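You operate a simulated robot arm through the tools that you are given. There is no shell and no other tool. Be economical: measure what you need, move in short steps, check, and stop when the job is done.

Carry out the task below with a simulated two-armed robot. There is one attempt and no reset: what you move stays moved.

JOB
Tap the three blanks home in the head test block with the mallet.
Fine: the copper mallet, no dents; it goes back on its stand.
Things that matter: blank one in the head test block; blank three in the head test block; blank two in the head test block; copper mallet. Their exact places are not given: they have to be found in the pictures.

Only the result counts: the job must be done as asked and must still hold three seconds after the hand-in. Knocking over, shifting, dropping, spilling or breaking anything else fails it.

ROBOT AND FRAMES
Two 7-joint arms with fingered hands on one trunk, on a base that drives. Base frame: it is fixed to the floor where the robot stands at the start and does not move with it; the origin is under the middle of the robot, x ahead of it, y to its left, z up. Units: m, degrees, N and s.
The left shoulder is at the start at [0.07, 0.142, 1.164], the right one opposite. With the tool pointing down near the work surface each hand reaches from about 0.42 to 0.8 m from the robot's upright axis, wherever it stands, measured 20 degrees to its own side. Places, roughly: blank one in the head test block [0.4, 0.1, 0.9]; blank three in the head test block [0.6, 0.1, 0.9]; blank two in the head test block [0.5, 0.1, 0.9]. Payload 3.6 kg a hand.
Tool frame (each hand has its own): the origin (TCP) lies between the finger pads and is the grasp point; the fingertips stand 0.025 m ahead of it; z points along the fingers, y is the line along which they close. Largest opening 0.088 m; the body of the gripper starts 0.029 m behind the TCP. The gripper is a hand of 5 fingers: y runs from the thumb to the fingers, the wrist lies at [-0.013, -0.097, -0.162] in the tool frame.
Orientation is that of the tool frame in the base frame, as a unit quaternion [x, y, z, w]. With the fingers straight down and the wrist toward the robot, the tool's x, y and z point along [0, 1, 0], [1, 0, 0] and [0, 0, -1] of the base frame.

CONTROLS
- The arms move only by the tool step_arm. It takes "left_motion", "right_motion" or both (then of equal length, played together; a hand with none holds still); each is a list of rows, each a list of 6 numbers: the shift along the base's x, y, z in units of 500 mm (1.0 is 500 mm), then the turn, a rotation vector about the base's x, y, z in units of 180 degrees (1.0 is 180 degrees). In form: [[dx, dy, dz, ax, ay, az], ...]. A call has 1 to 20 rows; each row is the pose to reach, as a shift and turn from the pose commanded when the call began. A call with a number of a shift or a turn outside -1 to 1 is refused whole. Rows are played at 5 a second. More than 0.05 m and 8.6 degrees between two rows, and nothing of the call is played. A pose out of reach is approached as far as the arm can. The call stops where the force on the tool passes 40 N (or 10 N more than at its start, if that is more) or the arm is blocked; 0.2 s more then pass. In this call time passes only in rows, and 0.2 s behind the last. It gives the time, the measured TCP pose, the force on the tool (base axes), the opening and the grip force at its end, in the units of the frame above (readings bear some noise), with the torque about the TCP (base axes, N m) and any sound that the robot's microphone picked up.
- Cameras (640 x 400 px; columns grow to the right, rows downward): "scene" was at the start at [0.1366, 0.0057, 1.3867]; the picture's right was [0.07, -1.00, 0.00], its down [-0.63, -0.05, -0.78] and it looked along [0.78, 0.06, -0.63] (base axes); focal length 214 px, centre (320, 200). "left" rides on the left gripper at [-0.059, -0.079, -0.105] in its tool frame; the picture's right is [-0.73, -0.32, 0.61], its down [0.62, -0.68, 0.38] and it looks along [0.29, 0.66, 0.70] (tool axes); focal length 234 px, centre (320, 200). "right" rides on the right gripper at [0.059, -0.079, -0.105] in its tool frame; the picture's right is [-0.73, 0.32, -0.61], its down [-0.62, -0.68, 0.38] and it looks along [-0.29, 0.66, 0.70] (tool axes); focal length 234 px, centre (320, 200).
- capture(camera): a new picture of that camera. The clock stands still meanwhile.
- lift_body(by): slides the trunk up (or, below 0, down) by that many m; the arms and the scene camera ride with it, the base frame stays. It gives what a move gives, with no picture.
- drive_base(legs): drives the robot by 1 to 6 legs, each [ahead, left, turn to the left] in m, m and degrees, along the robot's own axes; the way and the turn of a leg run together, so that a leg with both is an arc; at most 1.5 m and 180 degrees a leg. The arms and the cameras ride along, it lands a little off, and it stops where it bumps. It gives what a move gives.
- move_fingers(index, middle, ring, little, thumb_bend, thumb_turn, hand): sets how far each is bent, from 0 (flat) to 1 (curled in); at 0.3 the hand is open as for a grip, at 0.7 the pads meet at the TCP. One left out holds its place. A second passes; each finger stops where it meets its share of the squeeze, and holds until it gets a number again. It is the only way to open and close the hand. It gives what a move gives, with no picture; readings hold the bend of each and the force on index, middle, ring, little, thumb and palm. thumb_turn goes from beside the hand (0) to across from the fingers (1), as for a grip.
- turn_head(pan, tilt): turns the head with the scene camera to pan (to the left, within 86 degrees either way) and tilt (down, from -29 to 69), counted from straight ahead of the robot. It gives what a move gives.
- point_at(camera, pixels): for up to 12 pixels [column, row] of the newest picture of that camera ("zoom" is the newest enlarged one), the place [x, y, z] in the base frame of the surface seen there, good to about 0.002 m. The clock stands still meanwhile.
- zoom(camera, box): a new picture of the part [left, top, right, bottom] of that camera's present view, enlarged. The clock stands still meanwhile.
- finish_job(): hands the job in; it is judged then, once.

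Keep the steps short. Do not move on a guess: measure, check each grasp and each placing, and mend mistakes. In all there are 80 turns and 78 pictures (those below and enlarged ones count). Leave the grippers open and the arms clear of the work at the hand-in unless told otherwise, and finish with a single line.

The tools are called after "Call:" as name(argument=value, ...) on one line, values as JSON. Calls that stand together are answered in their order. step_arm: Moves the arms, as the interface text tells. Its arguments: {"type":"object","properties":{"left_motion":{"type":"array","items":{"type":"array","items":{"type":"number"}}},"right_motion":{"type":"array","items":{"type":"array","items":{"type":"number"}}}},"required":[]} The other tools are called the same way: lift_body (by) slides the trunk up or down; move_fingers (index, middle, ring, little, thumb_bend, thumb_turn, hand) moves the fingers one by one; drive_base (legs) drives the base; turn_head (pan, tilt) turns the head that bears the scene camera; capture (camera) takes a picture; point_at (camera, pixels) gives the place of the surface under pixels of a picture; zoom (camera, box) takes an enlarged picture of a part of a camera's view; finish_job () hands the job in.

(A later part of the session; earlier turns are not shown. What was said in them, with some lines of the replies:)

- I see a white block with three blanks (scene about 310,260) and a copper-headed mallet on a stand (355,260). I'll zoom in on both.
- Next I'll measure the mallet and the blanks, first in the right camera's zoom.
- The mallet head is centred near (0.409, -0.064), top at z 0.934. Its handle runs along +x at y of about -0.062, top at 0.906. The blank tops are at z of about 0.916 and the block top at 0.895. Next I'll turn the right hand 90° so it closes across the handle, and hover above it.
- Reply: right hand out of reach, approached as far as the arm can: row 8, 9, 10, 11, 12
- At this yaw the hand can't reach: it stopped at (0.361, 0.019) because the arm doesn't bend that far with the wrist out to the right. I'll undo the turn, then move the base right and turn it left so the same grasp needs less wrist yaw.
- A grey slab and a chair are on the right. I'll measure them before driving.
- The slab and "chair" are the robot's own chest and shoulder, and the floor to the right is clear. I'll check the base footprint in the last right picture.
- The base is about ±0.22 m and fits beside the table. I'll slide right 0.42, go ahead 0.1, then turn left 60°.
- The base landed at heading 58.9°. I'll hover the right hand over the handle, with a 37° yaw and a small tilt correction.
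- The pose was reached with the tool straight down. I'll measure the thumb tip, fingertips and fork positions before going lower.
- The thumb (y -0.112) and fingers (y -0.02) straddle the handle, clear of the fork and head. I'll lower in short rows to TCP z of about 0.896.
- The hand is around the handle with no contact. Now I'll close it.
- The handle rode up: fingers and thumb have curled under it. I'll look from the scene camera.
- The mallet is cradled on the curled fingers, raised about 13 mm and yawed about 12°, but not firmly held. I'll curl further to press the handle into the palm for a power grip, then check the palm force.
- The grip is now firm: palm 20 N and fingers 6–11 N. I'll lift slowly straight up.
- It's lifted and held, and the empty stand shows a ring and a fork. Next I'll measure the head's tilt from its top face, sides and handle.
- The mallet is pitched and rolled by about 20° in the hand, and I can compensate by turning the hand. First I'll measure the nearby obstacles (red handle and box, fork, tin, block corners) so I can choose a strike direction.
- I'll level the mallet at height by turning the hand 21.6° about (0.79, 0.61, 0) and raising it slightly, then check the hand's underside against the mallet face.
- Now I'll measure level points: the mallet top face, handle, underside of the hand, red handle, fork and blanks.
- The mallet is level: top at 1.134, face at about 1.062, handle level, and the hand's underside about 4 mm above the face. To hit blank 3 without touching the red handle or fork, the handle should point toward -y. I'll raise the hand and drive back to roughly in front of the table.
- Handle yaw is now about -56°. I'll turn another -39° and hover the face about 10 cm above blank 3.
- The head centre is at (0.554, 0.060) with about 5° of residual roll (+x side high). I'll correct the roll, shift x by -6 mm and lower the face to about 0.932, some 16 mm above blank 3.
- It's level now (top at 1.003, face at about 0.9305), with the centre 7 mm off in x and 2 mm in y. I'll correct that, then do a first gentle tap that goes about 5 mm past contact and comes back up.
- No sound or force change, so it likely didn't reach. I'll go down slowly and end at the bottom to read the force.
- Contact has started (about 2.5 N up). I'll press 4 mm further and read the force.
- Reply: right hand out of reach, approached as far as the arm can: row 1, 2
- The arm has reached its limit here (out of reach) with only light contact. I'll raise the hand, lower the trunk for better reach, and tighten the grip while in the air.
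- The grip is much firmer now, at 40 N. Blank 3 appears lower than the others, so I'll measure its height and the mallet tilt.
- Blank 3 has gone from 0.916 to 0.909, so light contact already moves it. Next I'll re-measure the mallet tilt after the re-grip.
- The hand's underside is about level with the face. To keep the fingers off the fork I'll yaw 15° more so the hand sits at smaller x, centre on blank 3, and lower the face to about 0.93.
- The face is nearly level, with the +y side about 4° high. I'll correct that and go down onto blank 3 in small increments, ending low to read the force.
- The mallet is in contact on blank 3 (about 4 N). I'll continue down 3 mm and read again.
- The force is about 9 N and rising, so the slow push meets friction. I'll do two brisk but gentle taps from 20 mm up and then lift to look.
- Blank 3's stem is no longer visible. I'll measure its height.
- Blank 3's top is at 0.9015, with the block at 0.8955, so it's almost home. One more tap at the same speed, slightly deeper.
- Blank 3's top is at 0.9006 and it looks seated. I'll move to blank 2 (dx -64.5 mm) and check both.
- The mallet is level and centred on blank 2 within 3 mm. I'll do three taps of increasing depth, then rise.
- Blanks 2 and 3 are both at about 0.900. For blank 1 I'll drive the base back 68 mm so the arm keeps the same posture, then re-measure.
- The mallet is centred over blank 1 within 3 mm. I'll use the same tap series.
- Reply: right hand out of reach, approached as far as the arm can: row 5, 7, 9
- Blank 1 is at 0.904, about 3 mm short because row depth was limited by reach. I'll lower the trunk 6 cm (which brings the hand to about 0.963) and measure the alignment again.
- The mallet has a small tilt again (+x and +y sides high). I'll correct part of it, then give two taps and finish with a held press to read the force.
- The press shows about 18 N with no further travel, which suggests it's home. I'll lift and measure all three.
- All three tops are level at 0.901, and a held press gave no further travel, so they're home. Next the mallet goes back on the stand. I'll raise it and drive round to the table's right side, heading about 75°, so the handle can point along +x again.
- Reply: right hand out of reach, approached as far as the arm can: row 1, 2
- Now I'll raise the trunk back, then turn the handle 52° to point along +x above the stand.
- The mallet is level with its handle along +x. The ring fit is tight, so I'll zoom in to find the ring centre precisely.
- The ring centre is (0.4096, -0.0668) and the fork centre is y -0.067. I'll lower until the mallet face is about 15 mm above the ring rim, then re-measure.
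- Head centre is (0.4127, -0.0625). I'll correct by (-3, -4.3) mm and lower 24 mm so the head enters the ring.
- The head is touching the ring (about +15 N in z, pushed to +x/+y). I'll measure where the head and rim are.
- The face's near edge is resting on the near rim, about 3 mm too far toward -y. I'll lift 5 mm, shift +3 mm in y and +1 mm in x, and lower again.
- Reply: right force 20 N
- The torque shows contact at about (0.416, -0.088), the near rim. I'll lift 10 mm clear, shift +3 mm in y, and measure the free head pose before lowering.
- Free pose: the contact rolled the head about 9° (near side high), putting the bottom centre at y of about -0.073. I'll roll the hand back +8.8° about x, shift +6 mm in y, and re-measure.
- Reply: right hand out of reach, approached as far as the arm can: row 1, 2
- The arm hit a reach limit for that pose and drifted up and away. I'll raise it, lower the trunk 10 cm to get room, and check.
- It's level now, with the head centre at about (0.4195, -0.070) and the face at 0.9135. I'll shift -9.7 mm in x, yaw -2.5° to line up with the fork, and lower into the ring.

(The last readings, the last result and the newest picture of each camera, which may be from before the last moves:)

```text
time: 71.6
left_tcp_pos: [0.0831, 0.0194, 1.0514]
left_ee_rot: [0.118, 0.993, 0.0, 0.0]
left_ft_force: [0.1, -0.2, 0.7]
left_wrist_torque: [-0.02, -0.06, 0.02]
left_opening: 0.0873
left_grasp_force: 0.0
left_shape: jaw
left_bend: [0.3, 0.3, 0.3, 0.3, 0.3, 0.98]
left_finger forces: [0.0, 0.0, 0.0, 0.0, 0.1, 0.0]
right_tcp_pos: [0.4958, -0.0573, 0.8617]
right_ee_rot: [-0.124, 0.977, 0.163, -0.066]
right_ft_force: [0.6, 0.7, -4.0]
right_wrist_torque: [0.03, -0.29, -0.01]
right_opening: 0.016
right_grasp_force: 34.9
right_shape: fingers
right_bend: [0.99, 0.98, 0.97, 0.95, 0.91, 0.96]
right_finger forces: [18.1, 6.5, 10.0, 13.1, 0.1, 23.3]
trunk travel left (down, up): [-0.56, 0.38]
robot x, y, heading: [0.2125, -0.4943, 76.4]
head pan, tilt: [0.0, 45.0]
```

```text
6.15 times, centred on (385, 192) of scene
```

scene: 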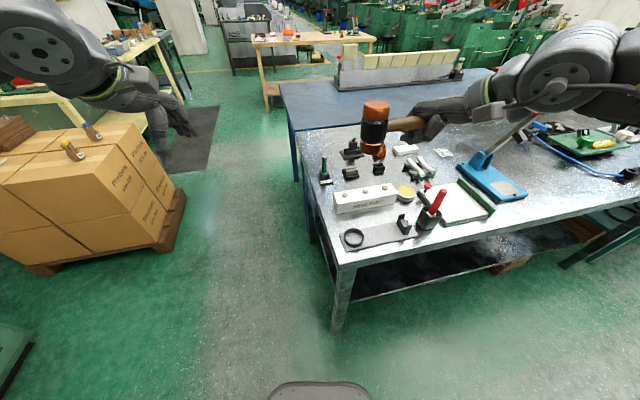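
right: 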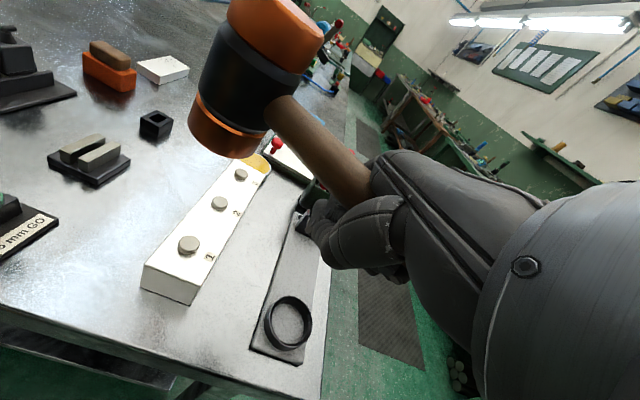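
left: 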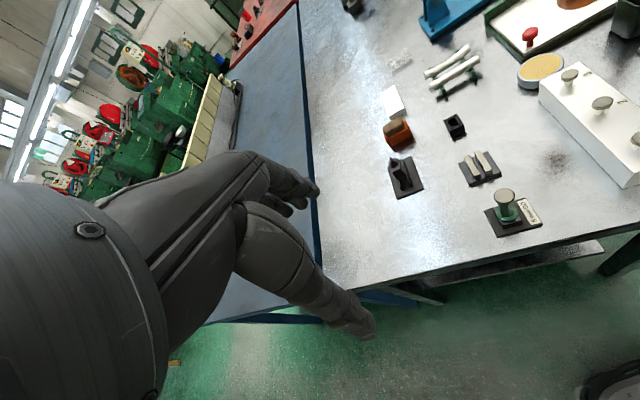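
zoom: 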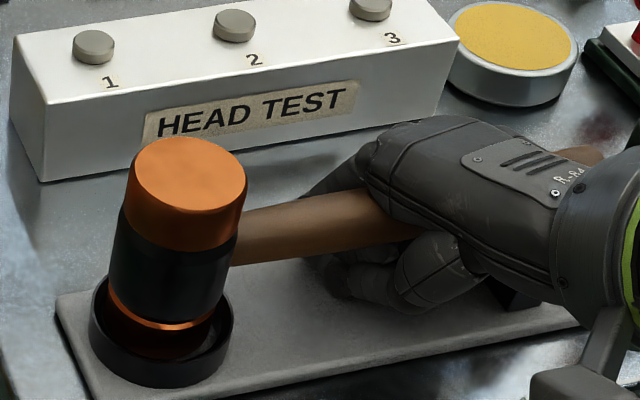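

The head is inside the ring with no contact force. I'll lower 3 mm more, then loosen the fingers a little so the mallet settles, and read.

Call:
step_arm(right_motion=[[0, 0, -0.006, 0, 0, 0]])

Call:
move_fingers(hand="right", index=0.92, middle=0.92, ring=0.92, little=0.91, thumb_bend=0.8)

Call:
step_arm(right_motion=[[0, 0, 0.01, 0, 0, 0]])

Call:
move_fingers(hand="right", index=0.86, middle=0.86, ring=0.86, little=0.86, thumb_bend=0.7)

Call:
zoom(camera="scene", box=[345, 160, 425, 225])

```text
time: 72.0
left_tcp_pos: [0.0815, 0.0184, 1.0529]
left_ee_rot: [0.118, 0.993, 0.0, -0.001]
left_ft_force: [-0.1, -0.5, 0.0]
left_wrist_torque: [0.03, 0.03, 0.01]
left_opening: 0.0878
left_grasp_force: 0.1
left_shape: jaw
left_bend: [0.3, 0.3, 0.3, 0.3, 0.3, 0.98]
left_finger forces: [0.0, 0.1, 0.0, 0.1, 0.0, 0.0]
right_tcp_pos: [0.4975, -0.0583, 0.8602]
right_ee_rot: [-0.123, 0.977, 0.164, -0.064]
right_ft_force: [0.2, -0.2, 4.9]
right_wrist_torque: [-0.02, -0.21, 0.01]
right_opening: 0.0159
right_grasp_force: 35.8
right_shape: fingers
right_bend: [0.99, 0.98, 0.97, 0.95, 0.91, 0.96]
right_finger forces: [18.7, 6.5, 10.0, 13.1, 0.0, 23.4]
trunk travel left (down, up): [-0.56, 0.38]
robot x, y, heading: [0.2081, -0.4936, 76.2]
head pan, tilt: [0.0, 45.0]
```

```text
time: 73.0
left_tcp_pos: [0.0799, 0.0169, 1.0526]
left_ee_rot: [0.118, 0.993, 0.0, 0.002]
left_ft_force: [0.2, 0.1, -0.6]
left_wrist_torque: [0.02, 0.03, -0.01]
left_opening: 0.0876
left_grasp_force: 0.0
left_shape: jaw
left_bend: [0.3, 0.3, 0.3, 0.3, 0.3, 0.98]
left_finger forces: [0.0, 0.1, 0.1, 0.0, 0.0, 0.0]
right_tcp_pos: [0.4953, -0.0572, 0.8618]
right_ee_rot: [-0.123, 0.977, 0.165, -0.063]
right_ft_force: [1.8, 9.8, 31.6]
right_wrist_torque: [0.38, 0.14, -0.08]
right_opening: 0.0169
right_grasp_force: 17.2
right_shape: fingers
right_bend: [0.97, 0.92, 0.92, 0.91, 0.89, 0.97]
right_finger forces: [0.7, 0.0, 0.1, 0.4, 29.8, 3.8]
trunk travel left (down, up): [-0.56, 0.38]
robot x, y, heading: [0.2113, -0.4954, 76.3]
head pan, tilt: [0.0, 45.0]
```

```text
time: 73.4
left_tcp_pos: [0.0808, 0.017, 1.0519]
left_ee_rot: [0.118, 0.993, 0.001, 0.001]
left_ft_force: [-0.1, 0.2, 0.4]
left_wrist_torque: [0.01, -0.02, 0.0]
left_opening: 0.0878
left_grasp_force: 0.0
left_shape: jaw
left_bend: [0.3, 0.3, 0.3, 0.3, 0.3, 0.98]
left_finger forces: [0.0, 0.1, 0.0, 0.0, 0.0, 0.0]
right_tcp_pos: [0.4945, -0.0584, 0.8634]
right_ee_rot: [-0.124, 0.977, 0.162, -0.065]
right_ft_force: [-1.9, 7.8, 19.0]
right_wrist_torque: [0.3, 0.06, -0.08]
right_opening: 0.0174
right_grasp_force: 12.7
right_shape: fingers
right_bend: [0.97, 0.92, 0.92, 0.91, 0.88, 0.97]
right_finger forces: [0.6, 0.0, 0.1, 0.1, 22.1, 3.0]
trunk travel left (down, up): [-0.56, 0.38]
robot x, y, heading: [0.2123, -0.4972, 76.6]
head pan, tilt: [0.0, 45.0]
```

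```text
time: 74.4
left_tcp_pos: [0.0805, 0.0182, 1.0516]
left_ee_rot: [0.119, 0.993, 0.0, 0.001]
left_ft_force: [-0.2, 0.7, 0.3]
left_wrist_torque: [0.02, -0.03, 0.0]
left_opening: 0.0878
left_grasp_force: 0.1
left_shape: jaw
left_bend: [0.3, 0.3, 0.3, 0.3, 0.3, 0.98]
left_finger forces: [0.1, 0.0, 0.0, 0.0, 0.0, 0.0]
right_tcp_pos: [0.4944, -0.0568, 0.8655]
right_ee_rot: [-0.125, 0.976, 0.164, -0.064]
right_ft_force: [-2.2, 9.6, 26.6]
right_wrist_torque: [0.42, 0.21, -0.12]
right_opening: 0.018
right_grasp_force: 16.0
right_shape: fingers
right_bend: [0.96, 0.86, 0.86, 0.86, 0.86, 0.97]
right_finger forces: [0.4, 0.1, 0.0, 0.0, 29.6, 2.4]
trunk travel left (down, up): [-0.56, 0.38]
robot x, y, heading: [0.212, -0.494, 76.2]
head pan, tilt: [0.0, 45.0]
```

```text
6.15 times, centred on (385, 192) of scene
```

zoom: 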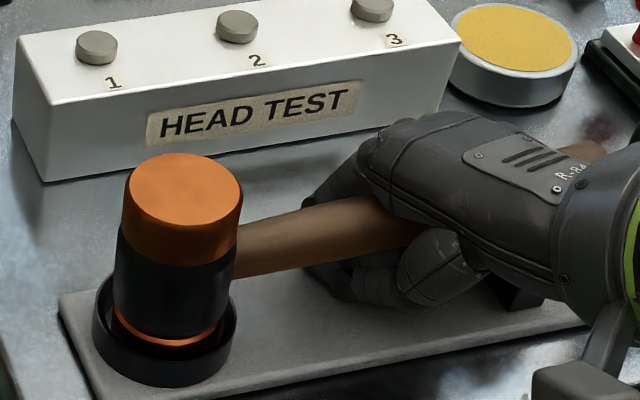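

The mallet has dropped into the ring and the fingers are unloaded, but the thumb now presses the stand plate (about 30 N). I'll raise the hand and loosen in alternating small steps.

Call:
step_arm(right_motion=[[0, 0, 0.008, 0, 0, 0], [0, 0, 0.016, 0, 0, 0]])

Call:
move_fingers(hand="right", index=0.8, middle=0.8, ring=0.8, little=0.8)

Call:
step_arm(right_motion=[[0, 0, 0.01, 0, 0, 0]])

Call:
zoom(camera="scene", box=[345, 160, 425, 225])

```text
time: 75.0
left_tcp_pos: [0.0809, 0.0178, 1.0505]
left_ee_rot: [0.118, 0.993, 0.0, 0.001]
left_ft_force: [0.1, -0.3, -0.1]
left_wrist_torque: [-0.02, -0.02, -0.05]
left_opening: 0.0876
left_grasp_force: 0.0
left_shape: jaw
left_bend: [0.3, 0.3, 0.3, 0.3, 0.3, 0.98]
left_finger forces: [0.1, 0.0, 0.0, 0.1, 0.0, 0.1]
right_tcp_pos: [0.4937, -0.0583, 0.8734]
right_ee_rot: [-0.123, 0.977, 0.162, -0.065]
right_ft_force: [-3.6, 4.9, 15.5]
right_wrist_torque: [0.27, 0.05, -0.07]
right_opening: 0.0198
right_grasp_force: 9.2
right_shape: fingers
right_bend: [0.95, 0.86, 0.86, 0.86, 0.82, 0.97]
right_finger forces: [0.4, 0.0, 0.1, 0.1, 17.0, 1.4]
trunk travel left (down, up): [-0.56, 0.38]
robot x, y, heading: [0.2103, -0.4948, 76.2]
head pan, tilt: [0.0, 45.0]
```

```text
time: 76.0
left_tcp_pos: [0.0793, 0.0187, 1.0512]
left_ee_rot: [0.118, 0.993, 0.0, 0.001]
left_ft_force: [-0.2, -0.2, 0.1]
left_wrist_torque: [0.02, 0.03, -0.03]
left_opening: 0.0876
left_grasp_force: 0.0
left_shape: jaw
left_bend: [0.3, 0.3, 0.3, 0.3, 0.3, 0.98]
left_finger forces: [0.0, 0.1, 0.1, 0.0, 0.0, 0.0]
right_tcp_pos: [0.4946, -0.0577, 0.8748]
right_ee_rot: [-0.124, 0.977, 0.163, -0.064]
right_ft_force: [-4.5, 4.2, 13.9]
right_wrist_torque: [0.25, 0.13, -0.01]
right_opening: 0.0202
right_grasp_force: 9.0
right_shape: fingers
right_bend: [0.94, 0.8, 0.8, 0.8, 0.81, 0.97]
right_finger forces: [0.2, 0.1, 0.0, 0.1, 16.4, 1.3]
trunk travel left (down, up): [-0.56, 0.38]
robot x, y, heading: [0.2109, -0.4959, 76.5]
head pan, tilt: [0.0, 45.0]
```

```text
time: 76.4
left_tcp_pos: [0.0798, 0.018, 1.0513]
left_ee_rot: [0.118, 0.993, 0.001, 0.001]
left_ft_force: [0.0, 0.4, 0.5]
left_wrist_torque: [0.01, -0.01, 0.02]
left_opening: 0.088
left_grasp_force: 0.0
left_shape: jaw
left_bend: [0.3, 0.3, 0.3, 0.3, 0.3, 0.98]
left_finger forces: [0.0, 0.0, 0.0, 0.0, 0.1, 0.0]
right_tcp_pos: [0.4939, -0.0578, 0.8779]
right_ee_rot: [-0.123, 0.977, 0.163, -0.065]
right_ft_force: [-2.9, 3.9, 8.4]
right_wrist_torque: [0.15, -0.01, -0.09]
right_opening: 0.0205
right_grasp_force: 6.5
right_shape: fingers
right_bend: [0.94, 0.8, 0.8, 0.8, 0.78, 0.97]
right_finger forces: [0.6, 0.0, 0.0, 0.1, 11.2, 0.8]
trunk travel left (down, up): [-0.56, 0.38]
robot x, y, heading: [0.2104, -0.4928, 76.4]
head pan, tilt: [0.0, 45.0]
```

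```text
6.15 times, centred on (385, 192) of scene
```

zoom: 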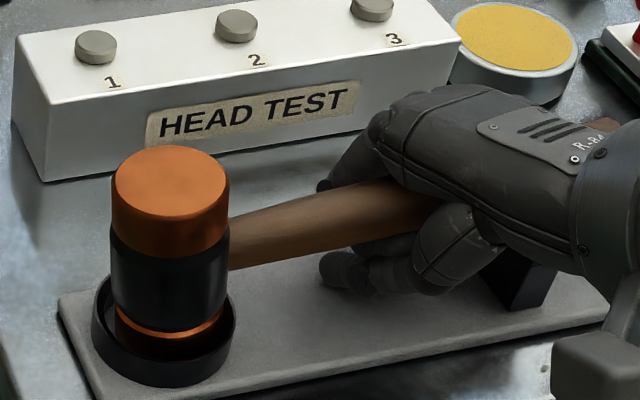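

The head is staying in the ring. I'll continue: open further, rise a little, then open fully.

Call:
move_fingers(hand="right", index=0.68, middle=0.68, ring=0.68, little=0.68, thumb_bend=0.65)

Call:
step_arm(right_motion=[[0, 0, 0.01, 0, 0, 0]])

Call:
move_fingers(hand="right", index=0.5, middle=0.5, ring=0.5, little=0.5, thumb_bend=0.5)

Call:
zoom(camera="scene", box=[345, 160, 425, 225])

```text
time: 77.4
left_tcp_pos: [0.0811, 0.0164, 1.0528]
left_ee_rot: [0.118, 0.993, 0.002, 0.001]
left_ft_force: [-0.3, -0.4, 0.0]
left_wrist_torque: [0.02, 0.01, -0.03]
left_opening: 0.0876
left_grasp_force: 0.0
left_shape: jaw
left_bend: [0.3, 0.3, 0.3, 0.3, 0.3, 0.98]
left_finger forces: [0.0, 0.0, 0.1, 0.0, 0.0, 0.0]
right_tcp_pos: [0.4945, -0.0593, 0.8794]
right_ee_rot: [-0.124, 0.977, 0.163, -0.065]
right_ft_force: [-0.2, 1.0, 21.3]
right_wrist_torque: [0.2, -0.08, -0.1]
right_opening: 0.0205
right_grasp_force: 12.2
right_shape: fingers
right_bend: [0.93, 0.72, 0.68, 0.68, 0.76, 0.97]
right_finger forces: [0.5, 10.9, 0.0, 0.0, 12.0, 0.8]
trunk travel left (down, up): [-0.56, 0.38]
robot x, y, heading: [0.2116, -0.4915, 76.3]
head pan, tilt: [0.0, 45.0]
```

```text
time: 77.8
left_tcp_pos: [0.081, 0.0183, 1.0515]
left_ee_rot: [0.117, 0.993, 0.0, 0.001]
left_ft_force: [0.4, 0.1, 0.8]
left_wrist_torque: [-0.01, 0.0, -0.03]
left_opening: 0.0877
left_grasp_force: 0.0
left_shape: jaw
left_bend: [0.3, 0.3, 0.3, 0.3, 0.3, 0.98]
left_finger forces: [0.1, 0.1, 0.0, 0.0, 0.0, 0.1]
right_tcp_pos: [0.4958, -0.0592, 0.882]
right_ee_rot: [-0.124, 0.977, 0.161, -0.065]
right_ft_force: [-2.8, 2.4, 6.6]
right_wrist_torque: [0.06, 0.02, -0.01]
right_opening: 0.0207
right_grasp_force: 5.1
right_shape: fingers
right_bend: [0.92, 0.68, 0.68, 0.68, 0.73, 0.97]
right_finger forces: [0.2, 0.0, 0.0, 0.1, 8.7, 0.6]
trunk travel left (down, up): [-0.56, 0.38]
robot x, y, heading: [0.2116, -0.4936, 76.0]
head pan, tilt: [0.0, 45.0]
```

```text
time: 78.8
left_tcp_pos: [0.0802, 0.0173, 1.0526]
left_ee_rot: [0.119, 0.993, 0.001, 0.001]
left_ft_force: [0.1, 0.5, 0.4]
left_wrist_torque: [0.01, 0.01, -0.01]
left_opening: 0.0879
left_grasp_force: 0.1
left_shape: jaw
left_bend: [0.3, 0.3, 0.3, 0.3, 0.3, 0.98]
left_finger forces: [0.0, 0.0, 0.0, 0.0, 0.0, 0.0]
right_tcp_pos: [0.4954, -0.0582, 0.8838]
right_ee_rot: [-0.123, 0.977, 0.164, -0.064]
right_ft_force: [-1.5, 2.5, 16.8]
right_wrist_torque: [0.05, 0.13, 0.01]
right_opening: 0.0201
right_grasp_force: 8.9
right_shape: fingers
right_bend: [0.5, 0.5, 0.5, 0.5, 0.68, 0.97]
right_finger forces: [0.1, 0.1, 0.0, 0.0, 16.7, 0.1]
trunk travel left (down, up): [-0.56, 0.38]
robot x, y, heading: [0.2094, -0.4921, 76.3]
head pan, tilt: [0.0, 45.0]
```

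```text
6.15 times, centred on (385, 192) of scene
```

zoom: 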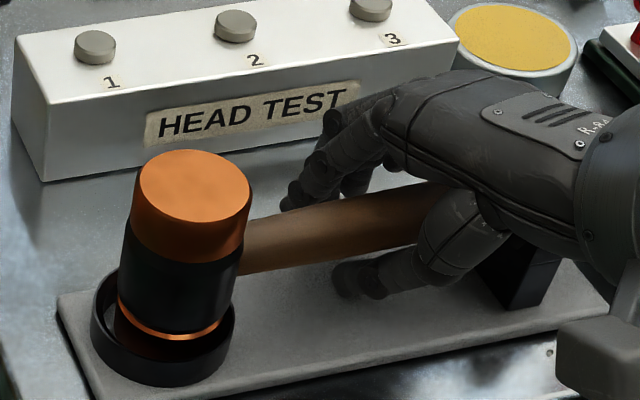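

The fingers are open, but the thumb still presses the plate. I'll rise 5 mm and open the thumb, twice.

Call:
step_arm(right_motion=[[0, 0, 0.012, 0, 0, 0]])

Call:
move_fingers(hand="right", thumb_bend=0.45)

Call:
step_arm(right_motion=[[0, 0, 0.01, 0, 0, 0]])

Call:
move_fingers(hand="right", index=0.35, middle=0.35, ring=0.35, little=0.35, thumb_bend=0.25)

Call:
zoom(camera="scene", box=[345, 160, 425, 225])

```text
time: 79.2
left_tcp_pos: [0.082, 0.0183, 1.0518]
left_ee_rot: [0.118, 0.993, 0.0, 0.0]
left_ft_force: [0.3, -0.2, 0.1]
left_wrist_torque: [-0.02, 0.01, 0.0]
left_opening: 0.0879
left_grasp_force: 0.0
left_shape: jaw
left_bend: [0.3, 0.3, 0.3, 0.3, 0.3, 0.98]
left_finger forces: [0.0, 0.1, 0.0, 0.0, 0.1, 0.0]
right_tcp_pos: [0.4959, -0.0573, 0.8889]
right_ee_rot: [-0.124, 0.977, 0.162, -0.065]
right_ft_force: [-0.9, 3.1, 8.3]
right_wrist_torque: [0.02, 0.03, 0.01]
right_opening: 0.0284
right_grasp_force: 5.4
right_shape: fingers
right_bend: [0.5, 0.5, 0.5, 0.5, 0.6, 0.98]
right_finger forces: [0.0, 0.1, 0.0, 0.0, 8.5, 0.0]
trunk travel left (down, up): [-0.56, 0.38]
robot x, y, heading: [0.2104, -0.4932, 76.9]
head pan, tilt: [0.0, 45.0]
```

```text
time: 80.2
left_tcp_pos: [0.0798, 0.0175, 1.0529]
left_ee_rot: [0.118, 0.993, 0.001, 0.001]
left_ft_force: [0.7, 0.6, -0.5]
left_wrist_torque: [0.0, -0.02, -0.02]
left_opening: 0.088
left_grasp_force: 0.0
left_shape: jaw
left_bend: [0.3, 0.3, 0.3, 0.3, 0.3, 0.98]
left_finger forces: [0.0, 0.0, 0.0, 0.1, 0.1, 0.0]
right_tcp_pos: [0.4957, -0.0571, 0.8906]
right_ee_rot: [-0.124, 0.977, 0.164, -0.064]
right_ft_force: [-1.3, 1.9, 12.9]
right_wrist_torque: [-0.08, 0.05, -0.02]
right_opening: 0.0309
right_grasp_force: 6.7
right_shape: fingers
right_bend: [0.5, 0.5, 0.5, 0.5, 0.58, 0.98]
right_finger forces: [0.0, 0.1, 0.0, 0.0, 13.4, 0.1]
trunk travel left (down, up): [-0.56, 0.38]
robot x, y, heading: [0.2115, -0.4968, 76.1]
head pan, tilt: [0.0, 45.0]
```

```text
time: 80.6
left_tcp_pos: [0.0815, 0.0181, 1.0514]
left_ee_rot: [0.118, 0.993, 0.0, 0.0]
left_ft_force: [0.4, -0.4, 0.3]
left_wrist_torque: [0.02, 0.01, -0.02]
left_opening: 0.088
left_grasp_force: 0.1
left_shape: jaw
left_bend: [0.3, 0.3, 0.3, 0.3, 0.3, 0.98]
left_finger forces: [0.0, 0.1, 0.0, 0.0, 0.1, 0.0]
right_tcp_pos: [0.4951, -0.0566, 0.8937]
right_ee_rot: [-0.123, 0.977, 0.162, -0.065]
right_ft_force: [-2.1, 1.5, 5.5]
right_wrist_torque: [-0.06, 0.01, -0.01]
right_opening: 0.0387
right_grasp_force: 3.1
right_shape: fingers
right_bend: [0.5, 0.5, 0.5, 0.5, 0.52, 0.98]
right_finger forces: [0.0, 0.0, 0.1, 0.0, 5.9, 0.1]
trunk travel left (down, up): [-0.56, 0.38]
robot x, y, heading: [0.2093, -0.4952, 76.1]
head pan, tilt: [0.0, 45.0]
```

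```text
time: 81.6
left_tcp_pos: [0.0803, 0.017, 1.0514]
left_ee_rot: [0.118, 0.993, 0.0, 0.001]
left_ft_force: [-0.6, 1.0, -0.2]
left_wrist_torque: [0.0, 0.0, -0.02]
left_opening: 0.088
left_grasp_force: 0.0
left_shape: jaw
left_bend: [0.3, 0.3, 0.3, 0.3, 0.3, 0.98]
left_finger forces: [0.0, 0.0, 0.0, 0.0, 0.1, 0.0]
right_tcp_pos: [0.4951, -0.0583, 0.897]
right_ee_rot: [-0.124, 0.976, 0.164, -0.065]
right_ft_force: [0.0, 6.2, 27.9]
right_wrist_torque: [-0.62, -0.07, 0.01]
right_opening: 0.0652
right_grasp_force: 14.2
right_shape: fingers
right_bend: [0.35, 0.35, 0.35, 0.35, 0.4, 0.98]
right_finger forces: [0.0, 0.1, 0.0, 0.1, 27.9, 0.0]
trunk travel left (down, up): [-0.56, 0.38]
robot x, y, heading: [0.2057, -0.4915, 76.2]
head pan, tilt: [0.0, 45.0]
```

```text
6.15 times, centred on (385, 192) of scene
```

zoom: 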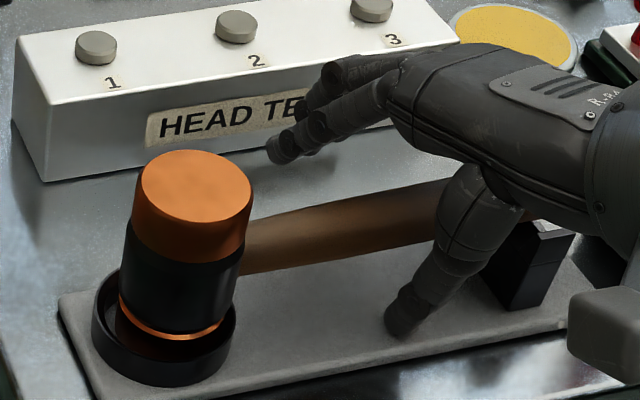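

Thumb and fingers are both clear of the handle. I'll rise straight up gently.

Call:
step_arm(right_motion=[[0, 0, 0.02, 0, 0, 0], [0, 0, 0.05, 0, 0, 0], [0, 0, 0.1, 0, 0, 0], [0, 0, 0.17, 0, 0, 0], [0, 0, 0.25, 0, 0, 0]])

Call:
zoom(camera="scene", box=[345, 150, 435, 235])

Call:
point_at(camera="zoom", pixels=[[160, 185], [130, 180], [195, 190], [160, 168], [158, 205], [210, 240], [260, 232], [310, 225], [345, 220], [330, 245], [360, 240], [145, 300]])

```text
time: 82.8
left_tcp_pos: [0.0793, 0.0161, 1.0517]
left_ee_rot: [0.119, 0.993, 0.001, 0.002]
left_ft_force: [0.2, 0.0, 0.0]
left_wrist_torque: [-0.01, 0.03, -0.01]
left_opening: 0.0877
left_grasp_force: 0.1
left_shape: jaw
left_bend: [0.3, 0.3, 0.3, 0.3, 0.3, 0.98]
left_finger forces: [0.0, 0.0, 0.1, 0.1, 0.0, 0.1]
right_tcp_pos: [0.4936, -0.0563, 1.013]
right_ee_rot: [-0.125, 0.976, 0.164, -0.066]
right_ft_force: [-0.5, -0.8, 0.2]
right_wrist_torque: [0.05, 0.0, -0.03]
right_opening: 0.0828
right_grasp_force: 0.1
right_shape: fingers
right_bend: [0.35, 0.35, 0.35, 0.35, 0.25, 0.98]
right_finger forces: [0.1, 0.0, 0.0, 0.0, 0.1, 0.1]
right hand out of reach, approached as far as the arm can: row 5
trunk travel left (down, up): [-0.56, 0.38]
robot x, y, heading: [0.2113, -0.494, 76.2]
head pan, tilt: [0.0, 45.0]
```

```text
4.71 times, centred on (390, 192) of scene
```

zoom: 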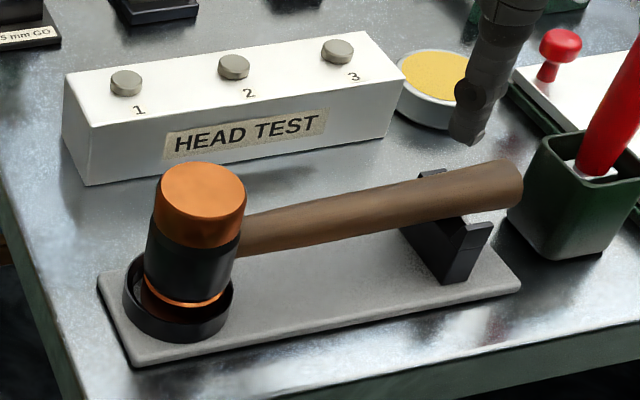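

```text
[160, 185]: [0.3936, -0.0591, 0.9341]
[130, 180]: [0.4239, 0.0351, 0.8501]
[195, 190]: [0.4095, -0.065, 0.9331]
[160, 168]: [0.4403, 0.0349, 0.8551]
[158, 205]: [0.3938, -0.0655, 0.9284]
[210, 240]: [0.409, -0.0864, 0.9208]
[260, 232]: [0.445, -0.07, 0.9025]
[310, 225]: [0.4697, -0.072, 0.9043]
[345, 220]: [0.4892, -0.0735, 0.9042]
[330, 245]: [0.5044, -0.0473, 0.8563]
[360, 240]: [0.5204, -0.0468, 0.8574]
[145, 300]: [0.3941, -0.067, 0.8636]
```

The mallet sits in the ring and fork at its original heights (top 0.934, handle 0.904). I'll raise the trunk so the hand is well clear, set the fingers open, back off, and check some last points.

Call:
point_at(camera="zoom", pixels=[[202, 188], [168, 185], [240, 192], [203, 167], [200, 208], [440, 190], [500, 178], [432, 173], [480, 228], [126, 78], [234, 63], [337, 47]])

Call:
lift_body(by=0.12)

Call:
move_fingers(hand="right", index=0.3, middle=0.3, ring=0.3, little=0.3, thumb_bend=0.3)

Call:
drive_base(legs=[[-0.2, 0, 0]])

Call:
capture(camera="scene")

```text
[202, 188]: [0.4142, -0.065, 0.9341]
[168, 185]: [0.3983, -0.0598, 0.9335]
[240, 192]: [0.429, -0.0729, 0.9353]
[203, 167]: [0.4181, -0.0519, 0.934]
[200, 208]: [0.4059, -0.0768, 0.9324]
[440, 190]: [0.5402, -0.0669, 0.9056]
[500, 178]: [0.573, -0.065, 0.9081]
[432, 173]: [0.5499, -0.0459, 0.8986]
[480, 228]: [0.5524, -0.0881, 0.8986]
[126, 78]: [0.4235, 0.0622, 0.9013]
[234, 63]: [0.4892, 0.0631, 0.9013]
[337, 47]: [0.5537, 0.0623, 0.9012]
```

```text
time: 84.3
left_tcp_pos: [0.0823, 0.0183, 1.1712]
left_ee_rot: [0.118, 0.993, 0.0, -0.001]
left_ft_force: [-1.1, 0.6, -0.4]
left_wrist_torque: [0.0, -0.01, 0.0]
left_opening: 0.0877
left_grasp_force: 0.0
left_shape: jaw
left_bend: [0.3, 0.3, 0.3, 0.3, 0.3, 0.98]
left_finger forces: [0.0, 0.0, 0.0, 0.0, 0.0, 0.0]
right_tcp_pos: [0.496, -0.0568, 1.1327]
right_ee_rot: [-0.124, 0.976, 0.164, -0.066]
right_ft_force: [0.1, 0.3, 0.0]
right_wrist_torque: [-0.01, 0.0, 0.06]
right_opening: 0.0827
right_grasp_force: 0.0
right_shape: fingers
right_bend: [0.35, 0.35, 0.35, 0.35, 0.25, 0.98]
right_finger forces: [0.1, 0.1, 0.1, 0.1, 0.0, 0.1]
trunk travel left (down, up): [-0.68, 0.26]
robot x, y, heading: [0.2104, -0.4954, 76.6]
head pan, tilt: [0.0, 45.0]
```

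```text
time: 85.3
left_tcp_pos: [0.0811, 0.0181, 1.1715]
left_ee_rot: [0.119, 0.993, 0.0, 0.0]
left_ft_force: [-0.7, -1.0, 1.1]
left_wrist_torque: [0.03, -0.01, 0.02]
left_opening: 0.0877
left_grasp_force: 0.1
left_shape: jaw
left_bend: [0.3, 0.3, 0.3, 0.3, 0.3, 0.98]
left_finger forces: [0.0, 0.0, 0.0, 0.0, 0.0, 0.1]
right_tcp_pos: [0.4952, -0.0564, 1.1318]
right_ee_rot: [-0.125, 0.976, 0.164, -0.067]
right_ft_force: [-0.2, 0.1, 0.4]
right_wrist_torque: [0.01, 0.01, -0.03]
right_opening: 0.0849
right_grasp_force: 0.0
right_shape: fingers
right_bend: [0.3, 0.3, 0.3, 0.3, 0.3, 0.98]
right_finger forces: [0.1, 0.1, 0.0, 0.0, 0.0, 0.0]
trunk travel left (down, up): [-0.68, 0.26]
robot x, y, heading: [0.2067, -0.4923, 76.2]
head pan, tilt: [0.0, 45.0]
```

```text
time: 86.9
left_tcp_pos: [0.035, -0.1743, 1.1698]
left_ee_rot: [0.12, 0.993, 0.0, 0.0]
left_ft_force: [-0.3, -0.4, 0.2]
left_wrist_torque: [0.03, -0.01, 0.0]
left_opening: 0.0877
left_grasp_force: 0.1
left_shape: jaw
left_bend: [0.3, 0.3, 0.3, 0.3, 0.3, 0.98]
left_finger forces: [0.0, 0.0, 0.0, 0.0, 0.0, 0.0]
right_tcp_pos: [0.4493, -0.2507, 1.132]
right_ee_rot: [-0.124, 0.976, 0.164, -0.066]
right_ft_force: [0.1, 0.0, -0.3]
right_wrist_torque: [-0.02, 0.03, 0.02]
right_opening: 0.0851
right_grasp_force: 0.1
right_shape: fingers
right_bend: [0.3, 0.3, 0.3, 0.3, 0.3, 0.98]
right_finger forces: [0.0, 0.1, 0.1, 0.1, 0.0, 0.0]
trunk travel left (down, up): [-0.68, 0.26]
robot x, y, heading: [0.1664, -0.6906, 76.1]
head pan, tilt: [0.0, 45.0]
```

```text
3 pictures are left
5 turns are left
```

scene: 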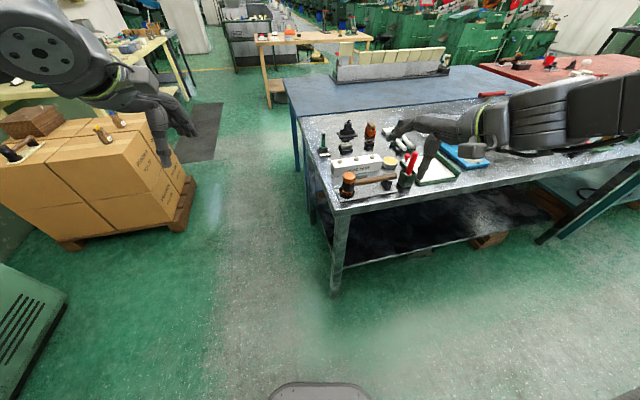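

The three blanks are level at 0.901, the mallet is on its stand, nothing else has shifted, and the arms are clear. Handing in.

Call:
finish_job()

```text
The job is handed in.
```

The three blanks are tapped home in the head test block (tops level at 0.901 m, 6 mm above the block), the copper mallet is back on its stand, the hands are open and the arms are clear; I did not check the mallet face for dents.
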